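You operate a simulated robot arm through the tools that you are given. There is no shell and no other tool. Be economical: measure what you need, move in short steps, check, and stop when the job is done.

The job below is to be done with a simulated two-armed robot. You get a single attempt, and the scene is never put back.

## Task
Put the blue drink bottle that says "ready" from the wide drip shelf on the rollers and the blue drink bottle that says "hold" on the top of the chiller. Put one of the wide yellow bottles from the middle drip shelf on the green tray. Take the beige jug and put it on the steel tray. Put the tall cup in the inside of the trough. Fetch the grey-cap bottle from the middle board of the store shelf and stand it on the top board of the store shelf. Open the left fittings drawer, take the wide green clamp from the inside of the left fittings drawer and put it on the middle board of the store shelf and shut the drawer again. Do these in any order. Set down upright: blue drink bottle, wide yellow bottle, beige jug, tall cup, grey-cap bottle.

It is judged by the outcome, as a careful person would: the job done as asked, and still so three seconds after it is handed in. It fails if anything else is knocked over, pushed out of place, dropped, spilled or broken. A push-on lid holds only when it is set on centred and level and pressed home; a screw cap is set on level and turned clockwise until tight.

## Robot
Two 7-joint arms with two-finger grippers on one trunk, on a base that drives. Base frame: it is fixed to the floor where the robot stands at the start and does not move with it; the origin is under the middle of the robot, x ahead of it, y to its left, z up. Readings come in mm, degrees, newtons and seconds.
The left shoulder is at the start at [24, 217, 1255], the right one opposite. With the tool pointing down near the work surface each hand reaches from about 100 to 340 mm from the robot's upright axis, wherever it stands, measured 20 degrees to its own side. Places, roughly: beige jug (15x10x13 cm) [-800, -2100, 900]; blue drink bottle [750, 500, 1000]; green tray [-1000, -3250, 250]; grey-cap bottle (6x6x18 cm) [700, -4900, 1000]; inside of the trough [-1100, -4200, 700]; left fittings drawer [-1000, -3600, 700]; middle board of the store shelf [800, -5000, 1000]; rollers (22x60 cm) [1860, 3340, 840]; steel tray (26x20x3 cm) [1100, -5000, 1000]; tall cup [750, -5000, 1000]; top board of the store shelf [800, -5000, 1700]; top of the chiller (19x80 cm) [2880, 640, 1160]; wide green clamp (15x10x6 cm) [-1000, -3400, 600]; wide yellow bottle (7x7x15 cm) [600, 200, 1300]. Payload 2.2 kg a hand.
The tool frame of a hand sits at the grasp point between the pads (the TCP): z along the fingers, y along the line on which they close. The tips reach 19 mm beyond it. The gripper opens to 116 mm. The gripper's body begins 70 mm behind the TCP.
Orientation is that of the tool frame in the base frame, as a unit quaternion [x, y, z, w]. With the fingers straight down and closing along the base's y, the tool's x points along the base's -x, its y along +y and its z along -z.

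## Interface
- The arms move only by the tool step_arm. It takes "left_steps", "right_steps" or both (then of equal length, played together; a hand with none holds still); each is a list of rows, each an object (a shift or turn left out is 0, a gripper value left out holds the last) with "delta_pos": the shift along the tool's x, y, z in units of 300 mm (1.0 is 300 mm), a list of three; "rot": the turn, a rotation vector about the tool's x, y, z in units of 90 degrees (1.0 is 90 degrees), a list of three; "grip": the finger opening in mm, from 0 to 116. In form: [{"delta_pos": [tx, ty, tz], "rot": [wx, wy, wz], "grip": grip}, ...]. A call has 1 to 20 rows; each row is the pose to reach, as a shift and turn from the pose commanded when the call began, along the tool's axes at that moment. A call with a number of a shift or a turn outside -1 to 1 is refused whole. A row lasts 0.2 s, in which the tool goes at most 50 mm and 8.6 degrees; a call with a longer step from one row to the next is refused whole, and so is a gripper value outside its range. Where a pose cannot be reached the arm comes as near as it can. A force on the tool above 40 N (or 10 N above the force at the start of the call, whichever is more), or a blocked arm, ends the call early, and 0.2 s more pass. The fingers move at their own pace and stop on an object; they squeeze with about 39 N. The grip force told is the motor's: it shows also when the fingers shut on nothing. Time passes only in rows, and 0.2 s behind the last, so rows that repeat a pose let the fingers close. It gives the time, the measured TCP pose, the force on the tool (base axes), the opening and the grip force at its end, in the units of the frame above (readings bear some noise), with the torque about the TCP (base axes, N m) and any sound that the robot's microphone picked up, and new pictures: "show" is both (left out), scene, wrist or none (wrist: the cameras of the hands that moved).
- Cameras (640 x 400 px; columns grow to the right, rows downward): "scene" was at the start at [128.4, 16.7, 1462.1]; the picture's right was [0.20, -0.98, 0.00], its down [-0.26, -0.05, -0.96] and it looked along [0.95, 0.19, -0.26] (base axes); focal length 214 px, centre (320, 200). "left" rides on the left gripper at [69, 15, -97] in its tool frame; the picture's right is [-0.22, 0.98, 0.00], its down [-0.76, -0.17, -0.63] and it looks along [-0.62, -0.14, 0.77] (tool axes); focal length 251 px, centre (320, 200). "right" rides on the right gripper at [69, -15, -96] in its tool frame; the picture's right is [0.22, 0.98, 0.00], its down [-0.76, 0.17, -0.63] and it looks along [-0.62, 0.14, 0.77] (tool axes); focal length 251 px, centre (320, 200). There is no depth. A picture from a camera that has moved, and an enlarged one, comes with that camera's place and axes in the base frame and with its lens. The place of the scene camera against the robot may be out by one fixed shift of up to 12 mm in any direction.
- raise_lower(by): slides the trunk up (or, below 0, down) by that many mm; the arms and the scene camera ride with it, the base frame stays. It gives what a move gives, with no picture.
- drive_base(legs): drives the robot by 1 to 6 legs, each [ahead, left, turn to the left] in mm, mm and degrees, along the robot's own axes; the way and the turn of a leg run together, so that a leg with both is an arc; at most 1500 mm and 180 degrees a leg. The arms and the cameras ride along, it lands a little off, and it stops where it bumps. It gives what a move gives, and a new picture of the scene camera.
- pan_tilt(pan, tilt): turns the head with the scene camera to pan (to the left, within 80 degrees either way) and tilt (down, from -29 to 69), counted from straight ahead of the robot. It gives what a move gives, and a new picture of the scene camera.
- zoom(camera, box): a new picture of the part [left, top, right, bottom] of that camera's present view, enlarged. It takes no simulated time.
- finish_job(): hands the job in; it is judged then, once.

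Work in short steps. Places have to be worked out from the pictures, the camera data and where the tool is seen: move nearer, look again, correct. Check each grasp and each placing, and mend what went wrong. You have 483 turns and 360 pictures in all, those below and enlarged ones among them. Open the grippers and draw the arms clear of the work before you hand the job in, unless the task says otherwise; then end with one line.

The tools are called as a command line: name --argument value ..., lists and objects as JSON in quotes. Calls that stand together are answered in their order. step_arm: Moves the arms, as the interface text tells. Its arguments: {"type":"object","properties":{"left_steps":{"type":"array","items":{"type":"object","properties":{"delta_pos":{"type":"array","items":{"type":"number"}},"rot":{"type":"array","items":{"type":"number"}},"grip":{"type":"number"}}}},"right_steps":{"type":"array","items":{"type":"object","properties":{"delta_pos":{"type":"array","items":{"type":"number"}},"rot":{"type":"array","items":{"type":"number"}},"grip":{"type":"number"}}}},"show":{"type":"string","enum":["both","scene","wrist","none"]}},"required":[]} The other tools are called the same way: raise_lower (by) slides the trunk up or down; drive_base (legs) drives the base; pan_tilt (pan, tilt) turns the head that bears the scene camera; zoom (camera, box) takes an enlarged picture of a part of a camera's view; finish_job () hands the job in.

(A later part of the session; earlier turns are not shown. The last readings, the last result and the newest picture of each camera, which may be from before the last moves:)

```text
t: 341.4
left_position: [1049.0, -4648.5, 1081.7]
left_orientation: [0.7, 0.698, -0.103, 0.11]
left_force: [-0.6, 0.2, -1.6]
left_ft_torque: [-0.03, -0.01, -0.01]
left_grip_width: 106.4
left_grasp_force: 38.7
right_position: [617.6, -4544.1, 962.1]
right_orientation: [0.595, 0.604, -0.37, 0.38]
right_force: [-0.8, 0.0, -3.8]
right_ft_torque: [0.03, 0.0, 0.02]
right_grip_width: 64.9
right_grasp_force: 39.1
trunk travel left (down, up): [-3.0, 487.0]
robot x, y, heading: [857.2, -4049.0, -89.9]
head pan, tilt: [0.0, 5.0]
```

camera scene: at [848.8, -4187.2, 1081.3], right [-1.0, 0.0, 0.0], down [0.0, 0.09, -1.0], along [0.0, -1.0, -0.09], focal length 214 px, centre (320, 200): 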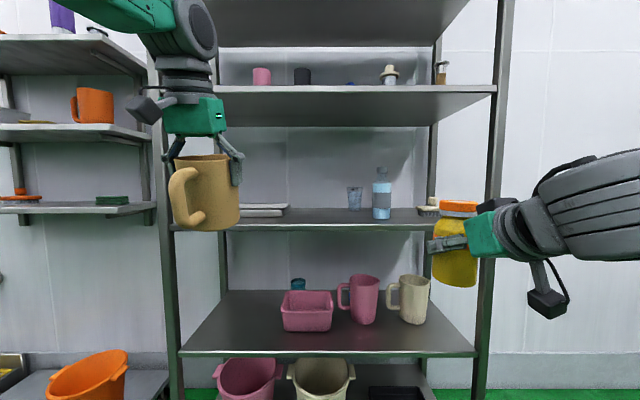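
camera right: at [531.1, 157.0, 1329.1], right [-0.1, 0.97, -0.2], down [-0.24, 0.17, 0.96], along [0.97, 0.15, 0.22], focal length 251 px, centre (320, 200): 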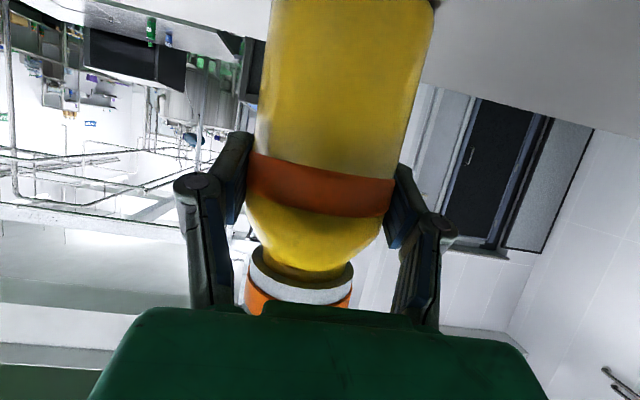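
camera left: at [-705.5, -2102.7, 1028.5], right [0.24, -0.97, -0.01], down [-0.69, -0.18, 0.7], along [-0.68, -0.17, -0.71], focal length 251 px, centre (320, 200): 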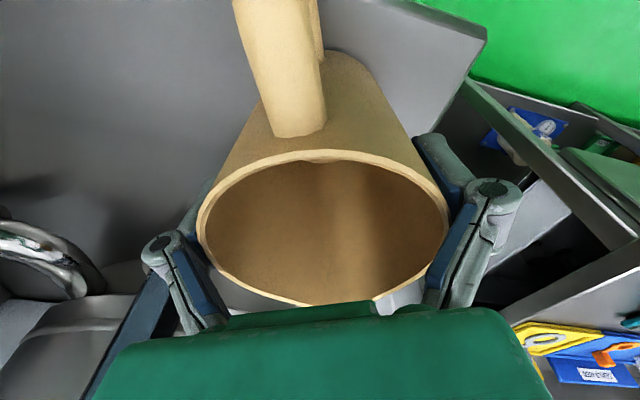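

Reached. I drive forward 240 to bring the jug over the front strip.

drive_base --legs '[[160, 0, 0]]'

drive_base --legs '[[80, 0, 0]]'

zoom --camera "left" --box '[0, 0, 640, 400]'

```text
t: 342.8
left_position: [1046.5, -4810.1, 1080.2]
left_orientation: [0.701, 0.697, -0.102, 0.108]
left_force: [-0.1, -0.1, -1.8]
left_ft_torque: [0.04, 0.0, 0.0]
left_grip_width: 106.2
left_grasp_force: 38.8
right_position: [617.1, -4702.8, 961.6]
right_orientation: [0.596, 0.604, -0.369, 0.379]
right_force: [-0.6, -0.6, -4.3]
right_ft_torque: [0.02, 0.0, -0.03]
right_grip_width: 65.2
right_grasp_force: 39.3
trunk travel left (down, up): [-3.0, 487.0]
robot x, y, heading: [858.2, -4208.2, -90.4]
head pan, tilt: [0.0, 5.0]
camera scene: at [848.6, -4346.9, 1081.1], right [-1.0, 0.0, 0.0], down [0.0, 0.09, -1.0], along [0.0, -1.0, -0.09], focal length 214 px, centre (320, 200)
```

scene: 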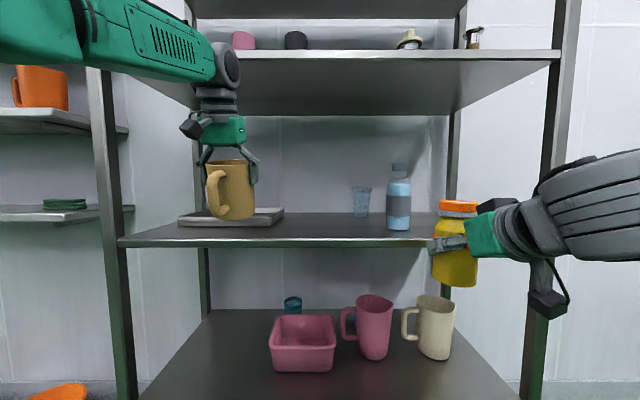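

```text
t: 343.9
left_position: [1046.2, -4874.7, 1081.7]
left_orientation: [0.703, 0.696, -0.101, 0.108]
left_force: [0.4, -0.2, -0.9]
left_ft_torque: [-0.01, 0.01, -0.01]
left_grip_width: 106.0
left_grasp_force: 38.9
right_position: [618.5, -4766.3, 951.7]
right_orientation: [0.599, 0.608, -0.363, 0.373]
right_force: [-0.6, 0.0, -4.3]
right_ft_torque: [-0.05, 0.0, -0.04]
right_grip_width: 65.1
right_grasp_force: 38.8
trunk travel left (down, up): [-3.0, 487.0]
robot x, y, heading: [856.5, -4281.2, -90.1]
head pan, tilt: [0.0, 5.0]
stopped in leg 1: the force on the tool passed its limit at 62 N (the readings are from after the stop); the commanded pose is now the measured one
camera scene: at [848.3, -4418.3, 1081.0], right [-1.0, 0.0, 0.0], down [0.0, 0.09, -1.0], along [0.0, -1.0, -0.09], focal length 214 px, centre (320, 200)
```

scene: 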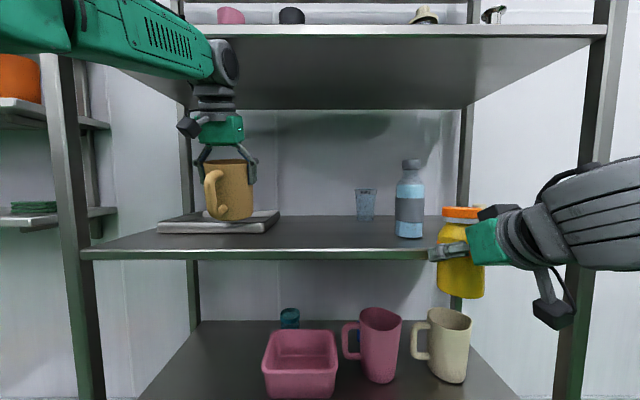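

```text
1.00 times, centred on (320, 200) of left (not enlarged: the box is as wide or as high as the picture)
camera zoom: at [1061.8, -4783.1, 1151.4], right [0.97, -0.21, 0.07], down [-0.18, -0.54, 0.82], along [-0.14, -0.82, -0.56], focal length 251 px, centre (320, 200)
```

zoom: 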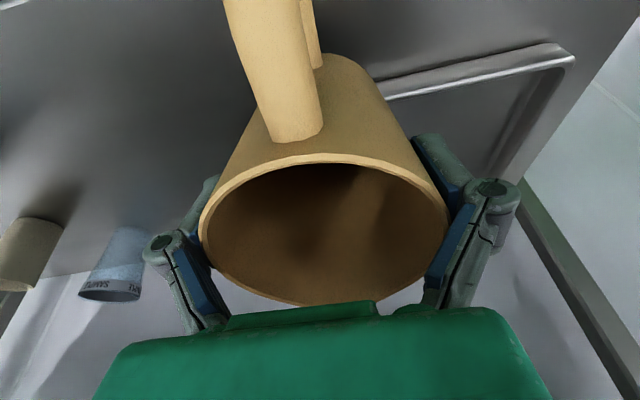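

The yellow bottle bumped the board's front edge (so the edge is at y≈-4800). I back off 38 mm and check everything.

drive_base --legs '[[-38, 0, 0]]'

zoom --camera "right" --box '[0, 0, 640, 400]'

```text
t: 344.8
left_position: [1046.6, -4833.0, 1083.9]
left_orientation: [0.701, 0.696, -0.104, 0.111]
left_force: [-1.1, 0.6, -1.5]
left_ft_torque: [-0.09, 0.0, -0.02]
left_grip_width: 106.3
left_grasp_force: 39.2
right_position: [617.0, -4725.5, 953.7]
right_orientation: [0.599, 0.607, -0.364, 0.374]
right_force: [-0.1, 1.0, -2.5]
right_ft_torque: [-0.01, -0.01, 0.05]
right_grip_width: 65.0
right_grasp_force: 39.1
trunk travel left (down, up): [-3.0, 487.0]
robot x, y, heading: [857.1, -4237.6, -90.3]
head pan, tilt: [0.0, 5.0]
camera scene: at [848.3, -4377.7, 1081.5], right [-1.0, 0.0, 0.0], down [0.0, 0.09, -1.0], along [0.0, -1.0, -0.09], focal length 214 px, centre (320, 200)
```

scene: 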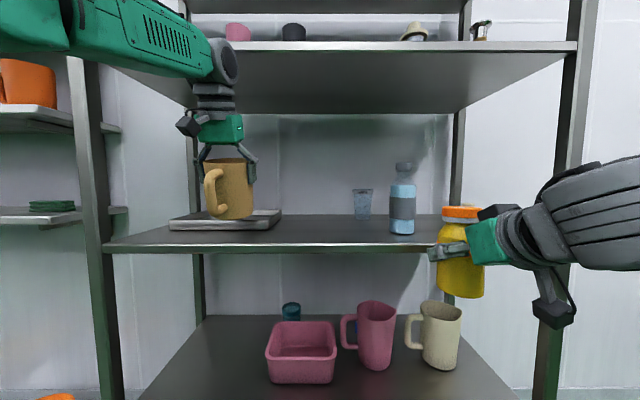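

```text
1.00 times, centred on (320, 200) of right (not enlarged: the box is as wide or as high as the picture)
camera zoom: at [599.7, -4608.9, 937.5], right [0.98, 0.12, -0.19], down [0.16, 0.22, 0.96], along [0.15, -0.97, 0.2], focal length 251 px, centre (320, 200)
```

zoom: 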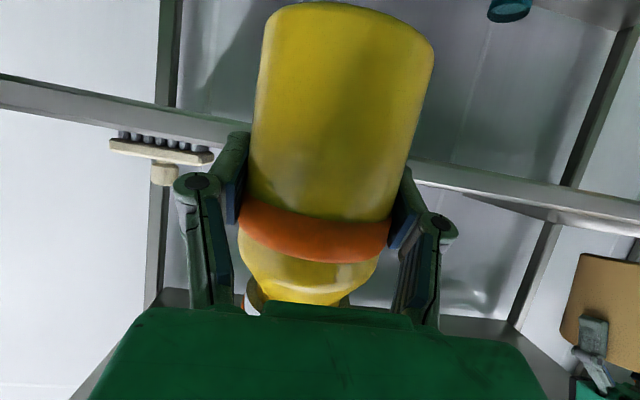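

All intact. The jug base is over the strip (y≈-4853, between edge -4800 and tray -4924). I lower it to contact.

step_arm --left_steps '[{"delta_pos": [0.01, 0, 0.032]}, {"delta_pos": [0.02, 0, 0.0636]}, {"delta_pos": [0.023, 0, 0.0731]}, {"delta_pos": [0.026, 0, 0.0827]}]' --show "none"

step_arm --left_steps '[{"delta_pos": [0.003, 0, 0.0095]}, {"delta_pos": [0.006, 0, 0.019]}, {"delta_pos": [0.009, 0, 0.0286]}, {"delta_pos": [0.012, 0, 0.038]}]' --show "scene"

```text
t: 345.8
left_position: [1046.8, -4833.1, 1058.9]
left_orientation: [0.702, 0.696, -0.104, 0.11]
left_force: [-0.7, 0.7, -1.8]
left_ft_torque: [0.01, -0.01, -0.01]
left_grip_width: 106.3
left_grasp_force: 39.2
right_position: [615.6, -4726.4, 950.8]
right_orientation: [0.599, 0.609, -0.362, 0.372]
right_force: [0.2, -0.4, -4.1]
right_ft_torque: [0.01, 0.02, -0.01]
right_grip_width: 65.2
right_grasp_force: 38.7
trunk travel left (down, up): [-3.0, 487.0]
robot x, y, heading: [856.7, -4241.7, -90.2]
head pan, tilt: [0.0, 5.0]
```

```text
t: 346.8
left_position: [1047.2, -4832.3, 1048.2]
left_orientation: [0.702, 0.696, -0.104, 0.111]
left_force: [0.0, -0.3, -1.5]
left_ft_torque: [-0.04, 0.02, 0.0]
left_grip_width: 106.3
left_grasp_force: 38.2
right_position: [616.8, -4726.2, 951.1]
right_orientation: [0.6, 0.609, -0.362, 0.372]
right_force: [-0.1, 0.1, -3.8]
right_ft_torque: [-0.04, 0.02, 0.0]
right_grip_width: 64.8
right_grasp_force: 38.2
trunk travel left (down, up): [-3.0, 487.0]
robot x, y, heading: [855.8, -4242.9, -90.3]
head pan, tilt: [0.0, 5.0]
camera scene: at [848.1, -4379.3, 1081.3], right [-1.0, 0.0, 0.0], down [0.0, 0.09, -1.0], along [0.0, -1.0, -0.09], focal length 214 px, centre (320, 200)
```

scene: 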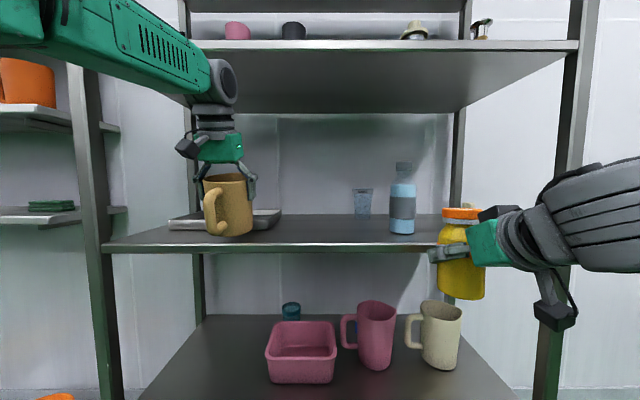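

Not yet touching; continue lowering.

step_arm --left_steps '[{"delta_pos": [0.003, 0, 0.0095]}, {"delta_pos": [0.006, 0, 0.019]}, {"delta_pos": [0.009, 0, 0.0286]}, {"delta_pos": [0.012, 0, 0.038]}, {"delta_pos": [0.015, 0, 0.0477]}]' --show "none"

zoom --camera "scene" --box '[140, 120, 340, 270]'

```text
t: 348.0
left_position: [1046.0, -4831.6, 1036.9]
left_orientation: [0.702, 0.695, -0.108, 0.114]
left_force: [0.0, -2.4, 36.7]
left_ft_torque: [0.08, -0.2, -0.01]
left_grip_width: 107.2
left_grasp_force: 39.0
right_position: [615.8, -4722.0, 955.4]
right_orientation: [0.598, 0.607, -0.364, 0.375]
right_force: [-0.6, -0.2, -4.1]
right_ft_torque: [-0.03, -0.02, -0.02]
right_grip_width: 65.2
right_grasp_force: 39.0
trunk travel left (down, up): [-3.0, 487.0]
robot x, y, heading: [854.4, -4242.2, -90.2]
head pan, tilt: [0.0, 5.0]
```

```text
2.67 times, centred on (240, 195) of scene
camera zoom: at [846.5, -4375.0, 1082.3], right [-1.0, 0.0, 0.0], down [0.0, 0.09, -1.0], along [0.0, -1.0, -0.09], focal length 572 px, centre (533, 213)
```

zoom: 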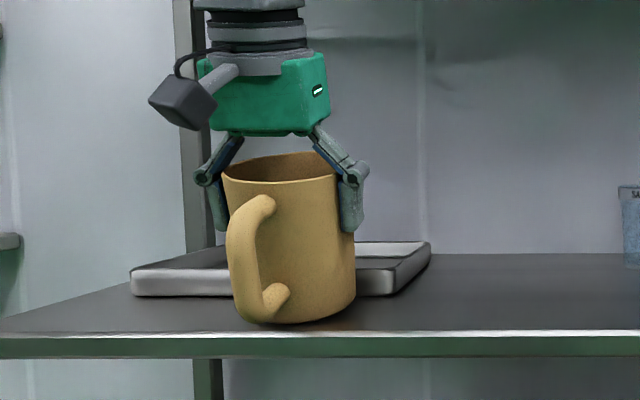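

Contact. I ease up 2 mm and open the fingers, then lift away.

step_arm --left_steps '[{"delta_pos": [-0.003, 0, -0.0095]}, {"delta_pos": [-0.003, 0, -0.0095], "grip": 112}, {"delta_pos": [-0.003, 0, -0.0095], "grip": 116}, {"delta_pos": [-0.003, 0, -0.0095], "grip": 116}]' --show "none"

zoom --camera "scene" --box '[140, 120, 340, 270]'

zoom --camera "left" --box '[0, 0, 640, 400]'

```text
t: 349.0
left_position: [1045.6, -4832.5, 1035.4]
left_orientation: [0.703, 0.695, -0.105, 0.11]
left_force: [0.5, -1.2, 0.9]
left_ft_torque: [-0.04, 0.01, 0.02]
left_grip_width: 116.0
left_grasp_force: 0.1
right_position: [617.1, -4725.7, 951.3]
right_orientation: [0.6, 0.608, -0.363, 0.372]
right_force: [0.3, -1.1, -3.8]
right_ft_torque: [-0.05, 0.03, 0.02]
right_grip_width: 65.3
right_grasp_force: 39.3
trunk travel left (down, up): [-3.0, 487.0]
robot x, y, heading: [858.2, -4242.5, -90.3]
head pan, tilt: [0.0, 5.0]
```

```text
2.67 times, centred on (240, 195) of scene
camera zoom: at [847.8, -4379.2, 1081.3], right [-1.0, 0.0, 0.0], down [0.0, 0.09, -1.0], along [0.0, -1.0, -0.09], focal length 572 px, centre (533, 213)
```

zoom: 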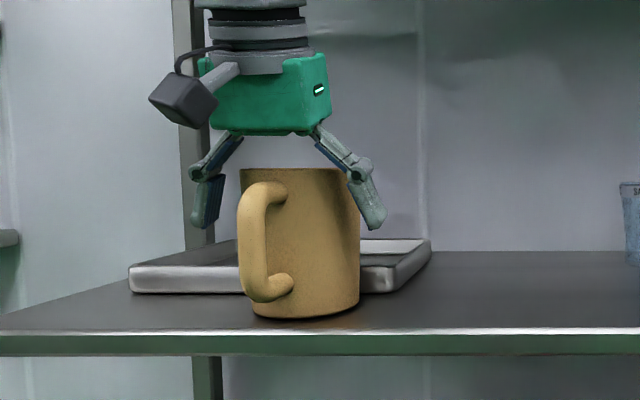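

```text
1.00 times, centred on (320, 200) of left (not enlarged: the box is as wide or as high as the picture)
camera zoom: at [1061.9, -4740.6, 1104.6], right [0.97, -0.21, 0.07], down [-0.18, -0.53, 0.83], along [-0.14, -0.82, -0.56], focal length 251 px, centre (320, 200)
```

zoom: 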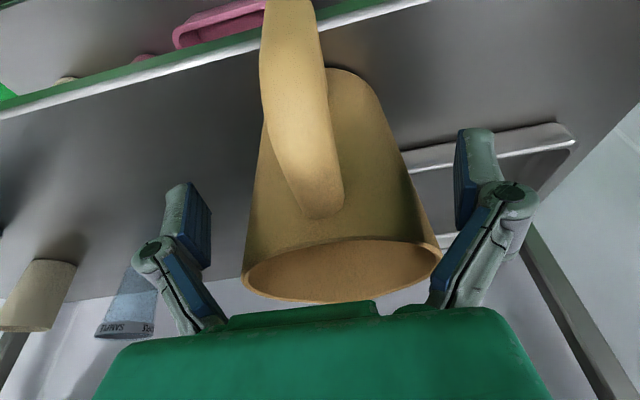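

Jug is upright with its handle toward me. I raise the hand 20 mm and drive straight back 230.

step_arm --left_steps '[{"delta_pos": [-0.01, 0, -0.032]}, {"delta_pos": [-0.02, 0, -0.064]}, {"delta_pos": [-0.02, 0, -0.064]}]' --show "none"

drive_base --legs '[[-250, 0, 0]]'

zoom --camera "scene" --box '[180, 130, 480, 270]'

```text
t: 349.8
left_position: [1046.3, -4832.9, 1055.0]
left_orientation: [0.702, 0.696, -0.104, 0.11]
left_force: [-0.3, 0.5, 0.1]
left_ft_torque: [0.01, 0.0, -0.01]
left_grip_width: 115.9
left_grasp_force: 0.0
right_position: [618.4, -4725.7, 950.8]
right_orientation: [0.6, 0.608, -0.363, 0.371]
right_force: [0.6, 0.3, -4.7]
right_ft_torque: [0.0, 0.01, 0.0]
right_grip_width: 65.1
right_grasp_force: 38.7
trunk travel left (down, up): [-3.0, 487.0]
robot x, y, heading: [855.6, -4244.5, -90.0]
head pan, tilt: [0.0, 5.0]
```

```text
t: 351.6
left_position: [1047.2, -4580.6, 1055.5]
left_orientation: [0.703, 0.694, -0.105, 0.111]
left_force: [0.0, 0.4, 0.8]
left_ft_torque: [0.01, 0.0, 0.0]
left_grip_width: 116.0
left_grasp_force: 0.0
right_position: [619.1, -4472.8, 950.8]
right_orientation: [0.6, 0.608, -0.363, 0.372]
right_force: [-0.8, 1.3, -3.3]
right_ft_torque: [-0.01, -0.03, -0.01]
right_grip_width: 65.1
right_grasp_force: 39.0
trunk travel left (down, up): [-3.0, 487.0]
robot x, y, heading: [858.6, -3989.8, -90.5]
head pan, tilt: [0.0, 5.0]
camera scene: at [848.9, -4126.6, 1081.4], right [-1.0, 0.01, 0.0], down [0.0, 0.09, -1.0], along [-0.01, -1.0, -0.09], focal length 214 px, centre (320, 200)
```

scene: 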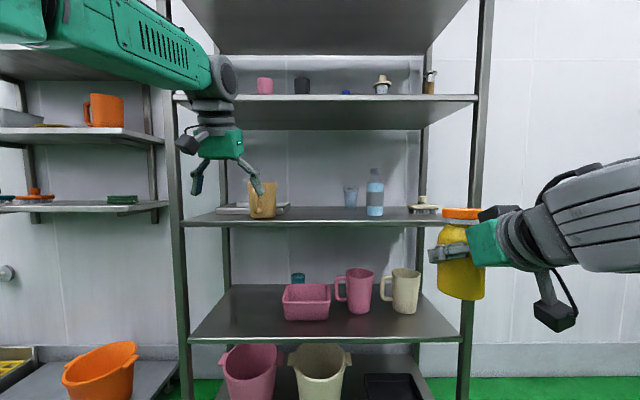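

```text
2.13 times, centred on (330, 200) of scene
camera zoom: at [848.9, -4126.6, 1081.4], right [-1.0, 0.01, 0.0], down [0.0, 0.09, -1.0], along [-0.01, -1.0, -0.09], focal length 458 px, centre (299, 200)
```

zoom: 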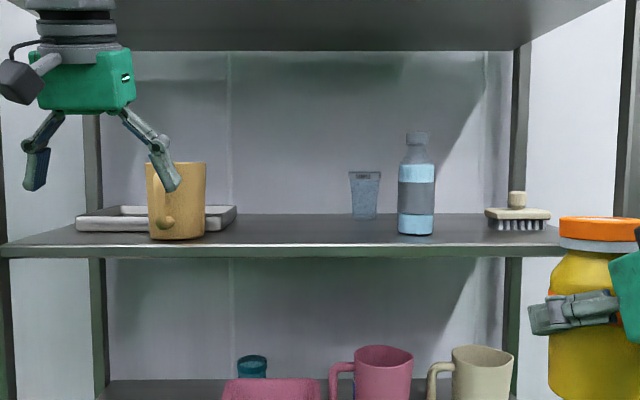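

Now I rotate the left tool to nearly level (pitch ≈20°) to take the jug by its handle.

step_arm --left_steps '[{"rot": [0, -0.09, 0]}, {"rot": [0, -0.18, 0]}, {"rot": [0, -0.27, 0]}, {"rot": [0, -0.36, 0]}, {"rot": [0, -0.45, 0]}, {"rot": [0, -0.54, 0]}, {"rot": [0, -0.59, 0], "grip": 70}, {"rot": [0, -0.59, 0], "grip": 70}]' --show "both"

```text
t: 353.4
left_position: [1046.0, -4579.0, 1057.6]
left_orientation: [0.582, 0.571, -0.409, 0.409]
left_force: [-0.4, -0.3, 0.1]
left_ft_torque: [-0.01, 0.0, 0.01]
left_grip_width: 69.8
left_grasp_force: 0.0
right_position: [619.1, -4473.0, 949.9]
right_orientation: [0.601, 0.608, -0.363, 0.37]
right_force: [0.1, -0.7, -4.3]
right_ft_torque: [-0.04, 0.0, 0.0]
right_grip_width: 65.0
right_grasp_force: 38.5
trunk travel left (down, up): [-3.0, 487.0]
robot x, y, heading: [858.8, -3986.3, -90.4]
head pan, tilt: [0.0, 5.0]
camera scene: at [849.7, -4126.9, 1081.4], right [-1.0, 0.01, 0.0], down [0.0, 0.09, -1.0], along [-0.01, -1.0, -0.09], focal length 214 px, centre (320, 200)
camera left: at [1064.0, -4466.2, 1022.1], right [0.97, -0.08, 0.21], down [-0.17, 0.35, 0.92], along [-0.15, -0.93, 0.33], focal length 251 px, centre (320, 200)
```

scene: 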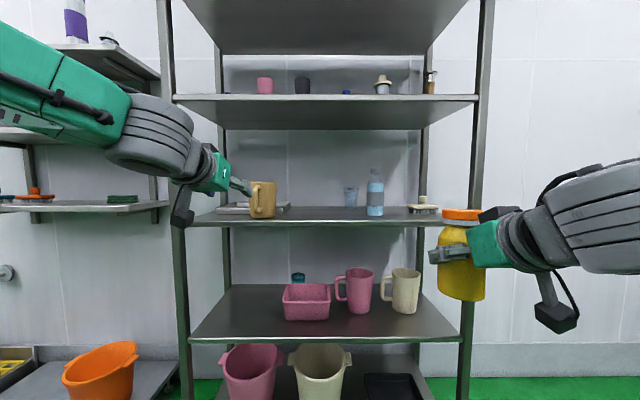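
left: 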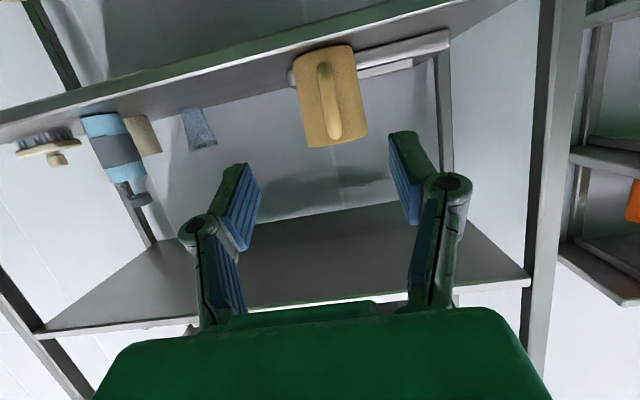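

Handle bar ≈(1050,-4768,1013). I lower the hand 45 mm and drive forward 180 with fingers at 70 mm.

step_arm --left_steps '[{"delta_pos": [0.07, 0.013, 0.025]}, {"delta_pos": [0.1416, 0.013, 0.0495]}, {"delta_pos": [0.1416, 0.013, 0.0495]}]' --show "none"

drive_base --legs '[[150, 0, 0.4]]'

zoom --camera "left" --box '[0, 0, 640, 400]'

```text
t: 354.2
left_position: [1051.8, -4579.5, 1012.0]
left_orientation: [0.581, 0.572, -0.409, 0.41]
left_force: [0.7, 0.2, -0.1]
left_ft_torque: [0.04, 0.02, 0.04]
left_grip_width: 69.6
left_grasp_force: 0.0
right_position: [618.3, -4471.4, 950.3]
right_orientation: [0.601, 0.609, -0.362, 0.37]
right_force: [0.7, -0.7, -3.8]
right_ft_torque: [0.01, -0.01, 0.0]
right_grip_width: 64.8
right_grasp_force: 39.1
trunk travel left (down, up): [-3.0, 487.0]
robot x, y, heading: [859.2, -3989.5, -90.3]
head pan, tilt: [0.0, 5.0]
```

```text
t: 355.6
left_position: [1058.5, -4731.8, 1012.5]
left_orientation: [0.579, 0.576, -0.406, 0.411]
left_force: [-0.1, 0.5, -0.5]
left_ft_torque: [-0.01, -0.01, -0.01]
left_grip_width: 69.7
left_grasp_force: 0.1
right_position: [624.3, -4628.0, 949.7]
right_orientation: [0.597, 0.613, -0.359, 0.372]
right_force: [-1.0, -0.7, -4.0]
right_ft_torque: [0.01, 0.02, -0.02]
right_grip_width: 65.1
right_grasp_force: 38.9
trunk travel left (down, up): [-3.0, 487.0]
robot x, y, heading: [855.8, -4141.0, -89.6]
head pan, tilt: [0.0, 5.0]
camera scene: at [851.1, -4280.7, 1081.2], right [-1.0, -0.01, 0.0], down [0.0, 0.09, -1.0], along [0.01, -1.0, -0.09], focal length 214 px, centre (320, 200)
```

scene: 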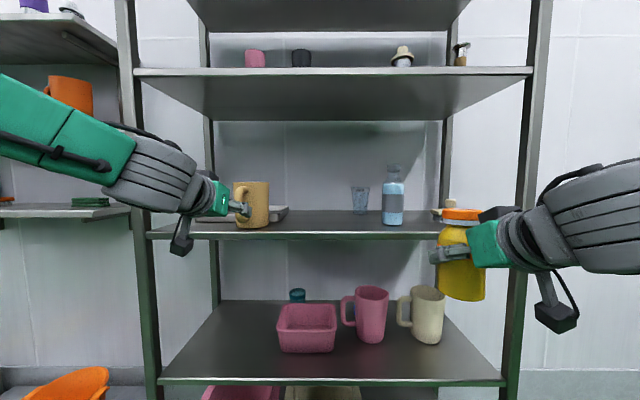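

```text
1.00 times, centred on (320, 200) of left (not enlarged: the box is as wide or as high as the picture)
camera zoom: at [1074.5, -4619.4, 977.1], right [0.97, -0.07, 0.21], down [-0.18, 0.35, 0.92], along [-0.14, -0.94, 0.32], focal length 251 px, centre (320, 200)
```

zoom: 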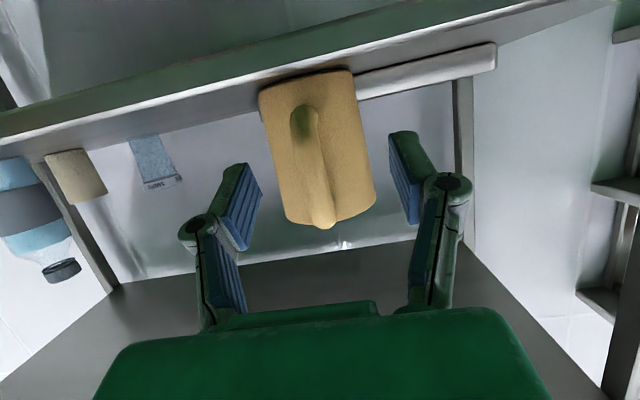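

Bar ≈(1052,-4768). I move in 40 mm, align, and close on the handle.

step_arm --left_steps '[{"delta_pos": [-0.022, -0.02, 0.06]}, {"delta_pos": [-0.043, -0.02, 0.122]}, {"delta_pos": [-0.043, -0.02, 0.122], "grip": 40}, {"delta_pos": [-0.043, -0.02, 0.122], "grip": 10}, {"delta_pos": [-0.043, -0.02, 0.122], "grip": 5}, {"delta_pos": [-0.043, -0.02, 0.122], "grip": 5}]' --show "wrist"

```text
t: 357.0
left_position: [1053.2, -4768.5, 1013.5]
left_orientation: [0.578, 0.575, -0.406, 0.412]
left_force: [0.2, -2.2, 0.6]
left_ft_torque: [-0.15, 0.01, -0.03]
left_grip_width: 16.7
left_grasp_force: 38.8
right_position: [623.6, -4626.0, 947.5]
right_orientation: [0.598, 0.614, -0.358, 0.372]
right_force: [0.2, 0.0, -3.4]
right_ft_torque: [-0.02, -0.02, -0.02]
right_grip_width: 64.8
right_grasp_force: 38.8
trunk travel left (down, up): [-3.0, 487.0]
robot x, y, heading: [854.5, -4142.6, -89.9]
head pan, tilt: [0.0, 5.0]
camera left: at [1068.5, -4657.0, 978.5], right [0.97, -0.07, 0.21], down [-0.18, 0.35, 0.92], along [-0.14, -0.93, 0.33], focal length 251 px, centre (320, 200)
```

left: 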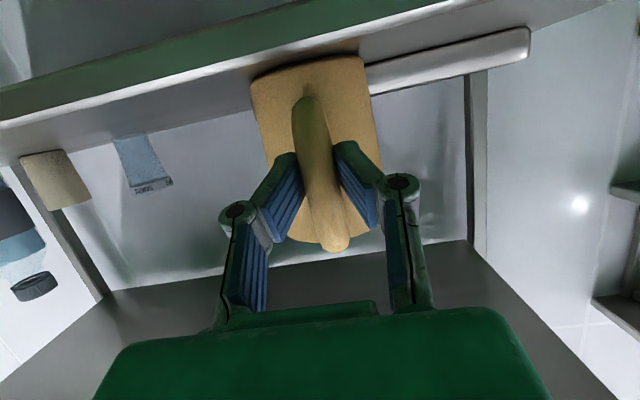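

Handle gripped (16.7 mm). I lift 50 mm and check for droop.

step_arm --left_steps '[{"delta_pos": [-0.04, 0, -0.014]}, {"delta_pos": [-0.08, 0, -0.028]}, {"delta_pos": [-0.12, 0, -0.042]}, {"delta_pos": [-0.165, 0, -0.058]}, {"delta_pos": [-0.165, 0, -0.058]}]' --show "wrist"

zoom --camera "scene" --box '[180, 150, 340, 250]'

```text
t: 358.2
left_position: [1053.4, -4768.5, 1065.1]
left_orientation: [0.578, 0.574, -0.407, 0.413]
left_force: [0.2, -0.2, -1.7]
left_ft_torque: [0.11, 0.0, 0.0]
left_grip_width: 16.6
left_grasp_force: 39.5
right_position: [624.6, -4626.5, 947.6]
right_orientation: [0.598, 0.613, -0.358, 0.372]
right_force: [0.7, 0.2, -4.1]
right_ft_torque: [-0.02, 0.0, 0.02]
right_grip_width: 65.0
right_grasp_force: 39.1
trunk travel left (down, up): [-3.0, 487.0]
robot x, y, heading: [857.2, -4136.1, -89.9]
head pan, tilt: [0.0, 5.0]
camera left: at [1068.0, -4656.5, 1030.9], right [0.97, -0.07, 0.21], down [-0.18, 0.35, 0.92], along [-0.14, -0.94, 0.33], focal length 251 px, centre (320, 200)
```

left: 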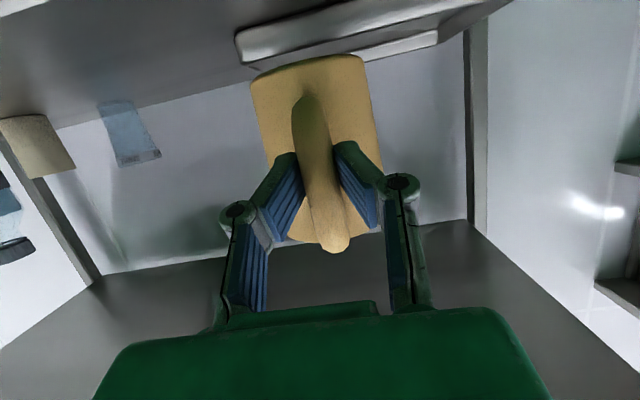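

```text
4.00 times, centred on (260, 200) of scene
camera zoom: at [851.0, -4279.9, 1081.3], right [-1.0, -0.01, 0.0], down [0.0, 0.09, -1.0], along [0.01, -1.0, -0.09], focal length 858 px, centre (560, 200)
```

zoom: 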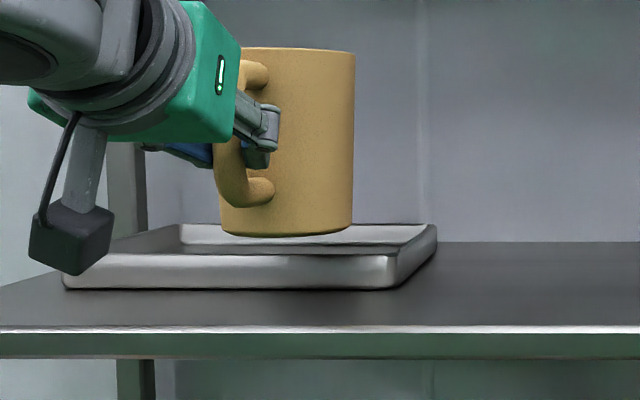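

Rigid, no droop. I extend 90 mm, shift 37 mm left, then drive 90 mm to bring the jug over the tray.

step_arm --left_steps '[{"delta_pos": [-0.05, 0.03, 0.07]}, {"delta_pos": [-0.08, 0.06, 0.14]}, {"delta_pos": [-0.11, 0.09, 0.21]}, {"delta_pos": [-0.13, 0.123, 0.272]}, {"delta_pos": [-0.13, 0.123, 0.272]}]' --show "none"

drive_base --legs '[[85, 0, 0]]'

zoom --camera "scene" --box '[140, 150, 340, 275]'

zoom --camera "left" --box '[0, 0, 640, 400]'

```text
t: 359.4
left_position: [1088.0, -4858.4, 1075.0]
left_orientation: [0.577, 0.575, -0.406, 0.413]
left_force: [0.6, 0.3, -1.4]
left_ft_torque: [0.09, -0.05, -0.03]
left_grip_width: 16.1
left_grasp_force: 39.2
right_position: [623.9, -4626.1, 947.8]
right_orientation: [0.598, 0.613, -0.359, 0.371]
right_force: [-0.5, -0.1, -3.9]
right_ft_torque: [-0.04, -0.01, 0.04]
right_grip_width: 64.9
right_grasp_force: 38.6
trunk travel left (down, up): [-3.0, 487.0]
robot x, y, heading: [860.6, -4142.6, -89.5]
head pan, tilt: [0.0, 5.0]
```

```text
t: 360.4
left_position: [1087.4, -4940.0, 1073.5]
left_orientation: [0.579, 0.575, -0.406, 0.412]
left_force: [0.1, -0.7, -0.9]
left_ft_torque: [0.07, 0.01, 0.02]
left_grip_width: 16.5
left_grasp_force: 39.4
right_position: [623.1, -4708.7, 946.5]
right_orientation: [0.598, 0.613, -0.359, 0.371]
right_force: [-0.1, -0.5, -4.4]
right_ft_torque: [0.0, 0.0, 0.0]
right_grip_width: 64.9
right_grasp_force: 38.6
trunk travel left (down, up): [-3.0, 487.0]
robot x, y, heading: [860.3, -4223.9, -89.7]
head pan, tilt: [0.0, 5.0]
camera scene: at [851.3, -4362.6, 1081.1], right [-1.0, 0.0, 0.0], down [0.0, 0.09, -1.0], along [0.0, -1.0, -0.09], focal length 214 px, centre (320, 200)
```

scene: 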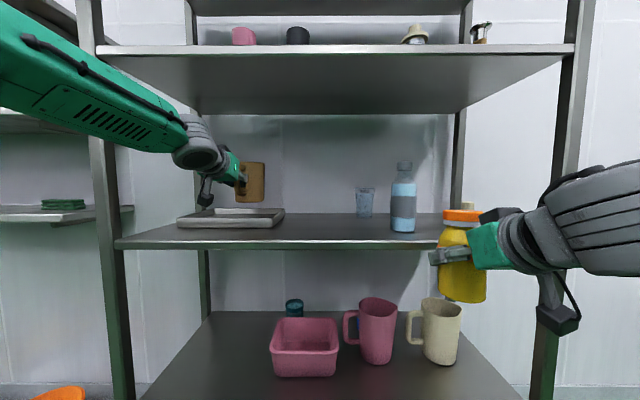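

```text
3.20 times, centred on (240, 212) of scene
camera zoom: at [851.3, -4362.6, 1081.1], right [-1.0, 0.0, 0.0], down [0.0, 0.09, -1.0], along [0.0, -1.0, -0.09], focal length 686 px, centre (576, 160)
```

zoom: 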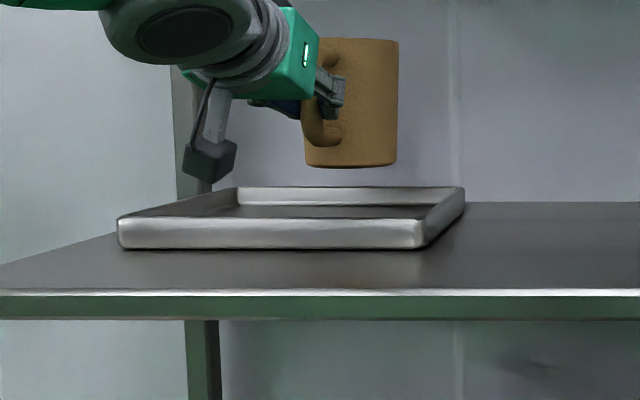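

```text
1.00 times, centred on (320, 200) of left (not enlarged: the box is as wide or as high as the picture)
camera zoom: at [1101.9, -4828.7, 1038.4], right [0.97, -0.07, 0.21], down [-0.17, 0.35, 0.92], along [-0.14, -0.94, 0.33], focal length 251 px, centre (320, 200)
```

zoom: 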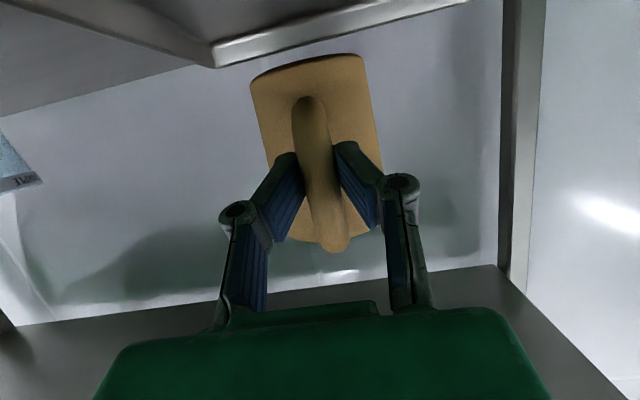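

The jug is centred over the tray. I lower 48 mm then finely to contact.

step_arm --left_steps '[{"delta_pos": [0.05, 0, 0.0175]}, {"delta_pos": [0.1, 0, 0.035]}, {"delta_pos": [0.145, 0, 0.051]}]' --show "none"

step_arm --left_steps '[{"delta_pos": [0.0095, 0, 0.0033]}, {"delta_pos": [0.019, 0, 0.0066]}, {"delta_pos": [0.0285, 0, 0.01]}, {"delta_pos": [0.038, 0, 0.0133]}]' --show "none"

zoom --camera "scene" --box '[140, 150, 340, 275]'

```text
t: 361.2
left_position: [1085.6, -4938.0, 1031.5]
left_orientation: [0.578, 0.574, -0.407, 0.413]
left_force: [0.6, -0.9, -1.3]
left_ft_torque: [0.14, 0.0, -0.04]
left_grip_width: 16.2
left_grasp_force: 39.1
right_position: [622.0, -4704.4, 945.1]
right_orientation: [0.599, 0.613, -0.357, 0.37]
right_force: [0.0, 0.5, -3.5]
right_ft_torque: [0.01, 0.0, -0.04]
right_grip_width: 64.9
right_grasp_force: 39.4
trunk travel left (down, up): [-3.0, 487.0]
robot x, y, heading: [860.9, -4220.4, -89.7]
head pan, tilt: [0.0, 5.0]
```

```text
t: 362.2
left_position: [1085.2, -4936.7, 1021.3]
left_orientation: [0.578, 0.573, -0.409, 0.413]
left_force: [0.1, -2.1, 5.1]
left_ft_torque: [-0.38, 0.09, -0.01]
left_grip_width: 16.0
left_grasp_force: 38.5
right_position: [623.6, -4704.9, 946.2]
right_orientation: [0.599, 0.614, -0.357, 0.37]
right_force: [0.0, -0.7, -3.8]
right_ft_torque: [-0.02, -0.02, 0.01]
right_grip_width: 64.9
right_grasp_force: 39.1
trunk travel left (down, up): [-3.0, 487.0]
robot x, y, heading: [859.8, -4225.9, -89.6]
head pan, tilt: [0.0, 5.0]
```

```text
3.20 times, centred on (240, 212) of scene
camera zoom: at [850.6, -4360.7, 1081.5], right [-1.0, 0.0, 0.0], down [0.0, 0.09, -1.0], along [0.0, -1.0, -0.09], focal length 686 px, centre (576, 160)
```

zoom: 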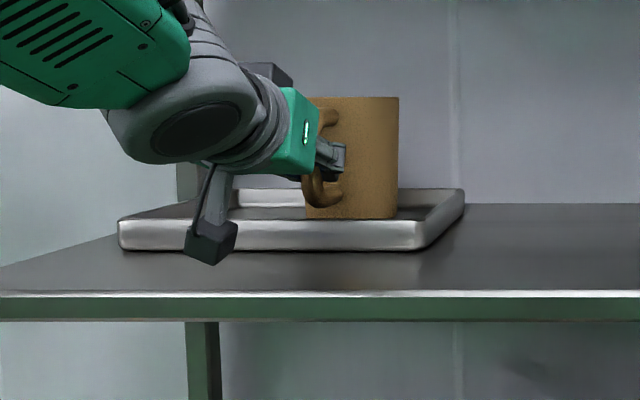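

In contact inside the tray. I release and back out.

step_arm --left_steps '[{"delta_pos": [0.004, 0, 0.0015], "grip": 18}, {"delta_pos": [0.004, 0, 0.0015], "grip": 25}, {"delta_pos": [0.004, 0, 0.0015], "grip": 45}, {"delta_pos": [0.004, 0, 0.0015], "grip": 60}, {"delta_pos": [0.004, 0, 0.0015], "grip": 60}]' --show "none"

drive_base --legs '[[-220, 0, 0]]'

zoom --camera "scene" --box '[190, 150, 450, 240]'

```text
t: 363.4
left_position: [1087.6, -4936.9, 1017.6]
left_orientation: [0.579, 0.574, -0.407, 0.412]
left_force: [-0.6, 0.5, 0.5]
left_ft_torque: [-0.01, 0.02, 0.0]
left_grip_width: 59.8
left_grasp_force: 0.0
right_position: [621.8, -4705.7, 945.9]
right_orientation: [0.599, 0.614, -0.357, 0.37]
right_force: [0.1, -0.5, -3.9]
right_ft_torque: [-0.02, 0.02, 0.0]
right_grip_width: 65.1
right_grasp_force: 38.8
trunk travel left (down, up): [-3.0, 487.0]
robot x, y, heading: [856.3, -4223.4, -89.7]
head pan, tilt: [0.0, 5.0]
```

```text
t: 365.1
left_position: [1086.7, -4715.8, 1018.7]
left_orientation: [0.578, 0.574, -0.408, 0.413]
left_force: [1.4, -0.2, 1.0]
left_ft_torque: [0.01, 0.01, 0.0]
left_grip_width: 59.8
left_grasp_force: 0.1
right_position: [622.0, -4484.5, 946.1]
right_orientation: [0.599, 0.613, -0.358, 0.371]
right_force: [-0.3, -0.2, -3.3]
right_ft_torque: [0.01, 0.0, -0.02]
right_grip_width: 65.2
right_grasp_force: 39.0
trunk travel left (down, up): [-3.0, 487.0]
robot x, y, heading: [854.9, -4000.8, -89.7]
head pan, tilt: [0.0, 5.0]
camera scene: at [849.7, -4139.3, 1081.5], right [-1.0, 0.0, 0.0], down [0.0, 0.09, -1.0], along [0.0, -1.0, -0.09], focal length 214 px, centre (320, 200)
```

scene: 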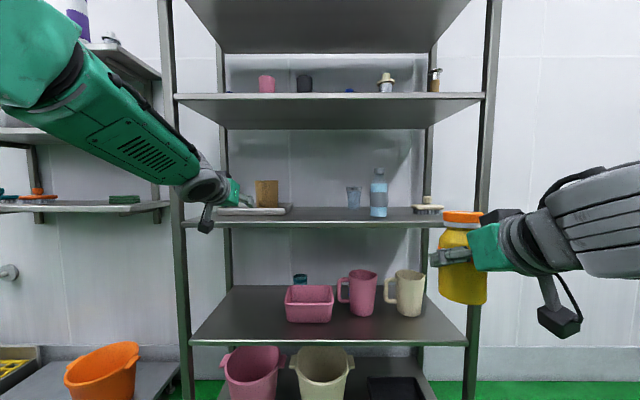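

```text
2.46 times, centred on (320, 195) of scene
camera zoom: at [849.7, -4139.3, 1081.5], right [-1.0, 0.0, 0.0], down [0.0, 0.09, -1.0], along [0.0, -1.0, -0.09], focal length 528 px, centre (320, 212)
```

zoom: 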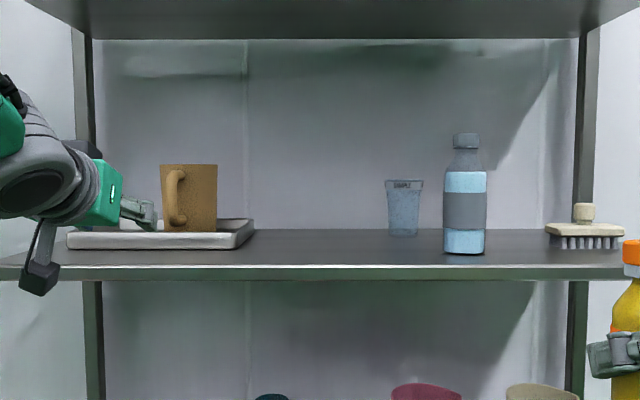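

Jug done, upright in the tray. Next the grey-cap bottle (≈(655,-4908)): I strafe right ~430 to line up the left hand.

drive_base --legs '[[-20, -430, 0]]'

raise_lower --by 0

zoom --camera "left" --box '[0, 0, 640, 400]'

```text
t: 367.7
left_position: [684.4, -4695.9, 1015.8]
left_orientation: [0.573, 0.578, -0.41, 0.411]
left_force: [0.7, -0.6, 0.3]
left_ft_torque: [-0.04, 0.0, -0.06]
left_grip_width: 60.1
left_grasp_force: 0.1
right_position: [217.8, -4467.0, 947.1]
right_orientation: [0.596, 0.618, -0.359, 0.367]
right_force: [1.7, 0.0, -4.1]
right_ft_torque: [-0.01, 0.05, -0.08]
right_grip_width: 65.0
right_grasp_force: 39.5
trunk travel left (down, up): [-3.0, 487.0]
robot x, y, heading: [440.4, -3983.3, -89.3]
head pan, tilt: [0.0, 5.0]
camera scene: at [442.8, -4122.8, 1081.3], right [-1.0, -0.01, 0.01], down [-0.01, 0.09, -1.0], along [0.01, -1.0, -0.09], focal length 214 px, centre (320, 200)
```

scene: 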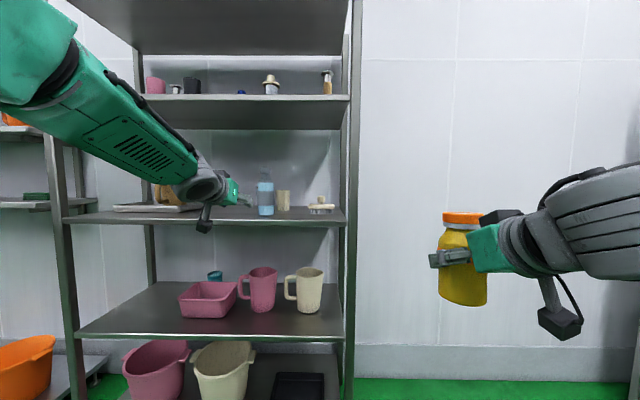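

```text
t: 368.2
left_position: [672.7, -4692.3, 1020.6]
left_orientation: [0.575, 0.575, -0.408, 0.416]
left_force: [-0.3, 0.2, 0.3]
left_ft_torque: [0.0, 0.05, 0.02]
left_grip_width: 60.1
left_grasp_force: 0.2
right_position: [206.8, -4465.0, 943.3]
right_orientation: [0.598, 0.617, -0.353, 0.369]
right_force: [-0.3, -0.4, -3.9]
right_ft_torque: [-0.01, -0.04, 0.04]
right_grip_width: 64.8
right_grasp_force: 39.4
trunk travel left (down, up): [-3.0, 487.0]
robot x, y, heading: [437.7, -3988.6, -89.5]
head pan, tilt: [0.0, 5.0]
```

```text
1.00 times, centred on (320, 200) of left (not enlarged: the box is as wide or as high as the picture)
camera zoom: at [687.6, -4581.6, 985.2], right [0.98, -0.06, 0.21], down [-0.18, 0.35, 0.92], along [-0.13, -0.93, 0.33], focal length 251 px, centre (320, 200)
```

zoom: 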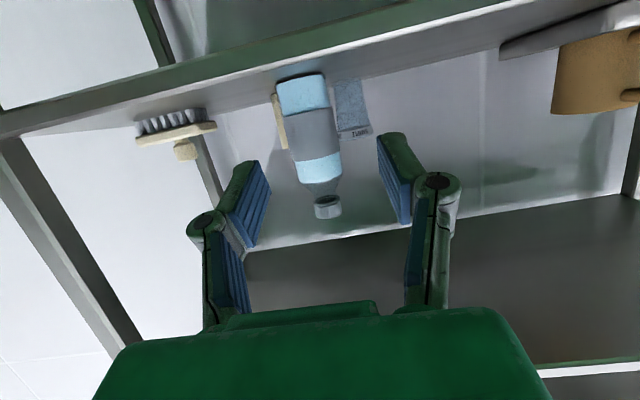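

Bottle axis ≈(654,-4905). I open to 100 mm, shift -18 in x, and drive forward ~175 first.

step_arm --left_steps '[{"delta_pos": [0, -0.03, 0], "grip": 100}, {"delta_pos": [0, -0.06, 0], "grip": 100}, {"delta_pos": [0, -0.06, 0], "grip": 100}]' --show "none"

drive_base --legs '[[165, 0, 0]]'

zoom --camera "left" --box '[0, 0, 640, 400]'

```text
t: 369.0
left_position: [655.8, -4693.8, 1020.3]
left_orientation: [0.574, 0.576, -0.408, 0.415]
left_force: [-0.1, 0.0, -0.7]
left_ft_torque: [-0.01, -0.02, 0.0]
left_grip_width: 100.0
left_grasp_force: 0.0
right_position: [209.2, -4464.0, 942.8]
right_orientation: [0.598, 0.617, -0.355, 0.369]
right_force: [-0.1, 0.1, -4.5]
right_ft_torque: [-0.03, -0.01, -0.03]
right_grip_width: 65.0
right_grasp_force: 39.0
trunk travel left (down, up): [-3.0, 487.0]
robot x, y, heading: [439.6, -3984.8, -89.2]
head pan, tilt: [0.0, 5.0]
```

```text
t: 370.5
left_position: [657.6, -4859.6, 1020.9]
left_orientation: [0.575, 0.576, -0.406, 0.416]
left_force: [-1.6, -0.3, -0.3]
left_ft_torque: [-0.02, 0.0, 0.02]
left_grip_width: 99.7
left_grasp_force: 0.0
right_position: [208.4, -4633.6, 942.8]
right_orientation: [0.598, 0.617, -0.353, 0.37]
right_force: [-0.8, 0.8, -4.4]
right_ft_torque: [-0.01, -0.01, 0.0]
right_grip_width: 64.9
right_grasp_force: 38.5
trunk travel left (down, up): [-3.0, 487.0]
robot x, y, heading: [439.0, -4151.0, -89.3]
head pan, tilt: [0.0, 5.0]
camera scene: at [431.0, -4290.5, 1081.1], right [-1.0, -0.01, 0.0], down [0.0, 0.09, -1.0], along [0.01, -1.0, -0.09], focal length 214 px, centre (320, 200)
```

scene: 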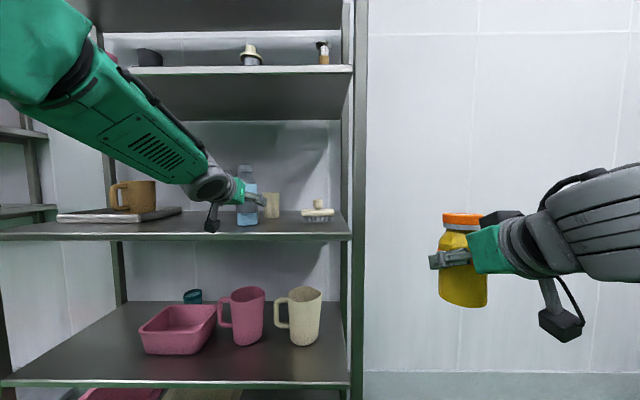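

```text
1.00 times, centred on (320, 200) of left (not enlarged: the box is as wide or as high as the picture)
camera zoom: at [671.0, -4749.1, 984.7], right [0.98, -0.06, 0.21], down [-0.18, 0.35, 0.92], along [-0.13, -0.93, 0.33], focal length 251 px, centre (320, 200)
```

zoom: 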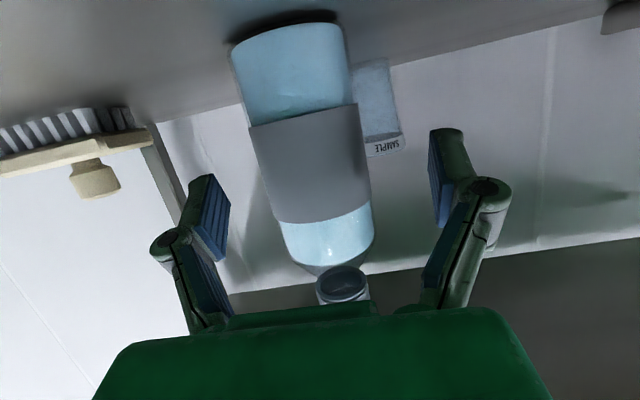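

Aligned; ~30 mm more. I advance with the arm and close.

step_arm --left_steps '[{"delta_pos": [-0.02, -0.01, 0.05]}, {"delta_pos": [-0.035, -0.01, 0.1]}, {"delta_pos": [-0.035, -0.01, 0.1], "grip": 70}, {"delta_pos": [-0.035, -0.01, 0.1], "grip": 45}, {"delta_pos": [-0.035, -0.01, 0.1], "grip": 40}, {"delta_pos": [-0.035, -0.01, 0.1], "grip": 40}]' --show "wrist"

```text
t: 371.9
left_position: [659.3, -4890.8, 1022.5]
left_orientation: [0.573, 0.576, -0.408, 0.416]
left_force: [-1.8, 0.0, 1.7]
left_ft_torque: [0.01, -0.02, -0.04]
left_grip_width: 56.8
left_grasp_force: 39.0
right_position: [211.0, -4629.9, 940.9]
right_orientation: [0.598, 0.618, -0.354, 0.367]
right_force: [0.6, -0.1, -3.9]
right_ft_torque: [-0.02, 0.02, 0.0]
right_grip_width: 65.2
right_grasp_force: 39.1
trunk travel left (down, up): [-3.0, 487.0]
robot x, y, heading: [438.7, -4150.0, -89.4]
head pan, tilt: [0.0, 5.0]
camera left: at [672.8, -4777.8, 987.3], right [0.98, -0.06, 0.21], down [-0.17, 0.36, 0.92], along [-0.13, -0.93, 0.34], focal length 251 px, centre (320, 200)
```

left: 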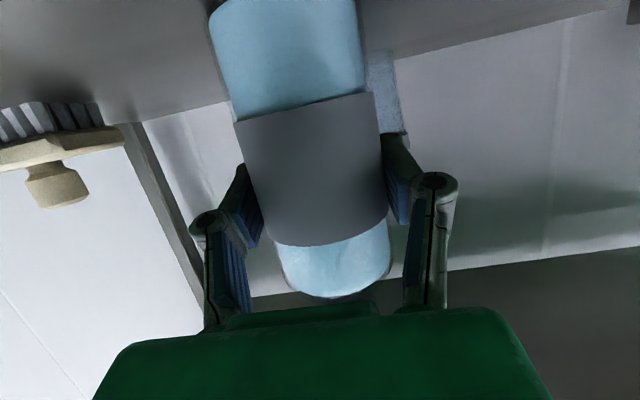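

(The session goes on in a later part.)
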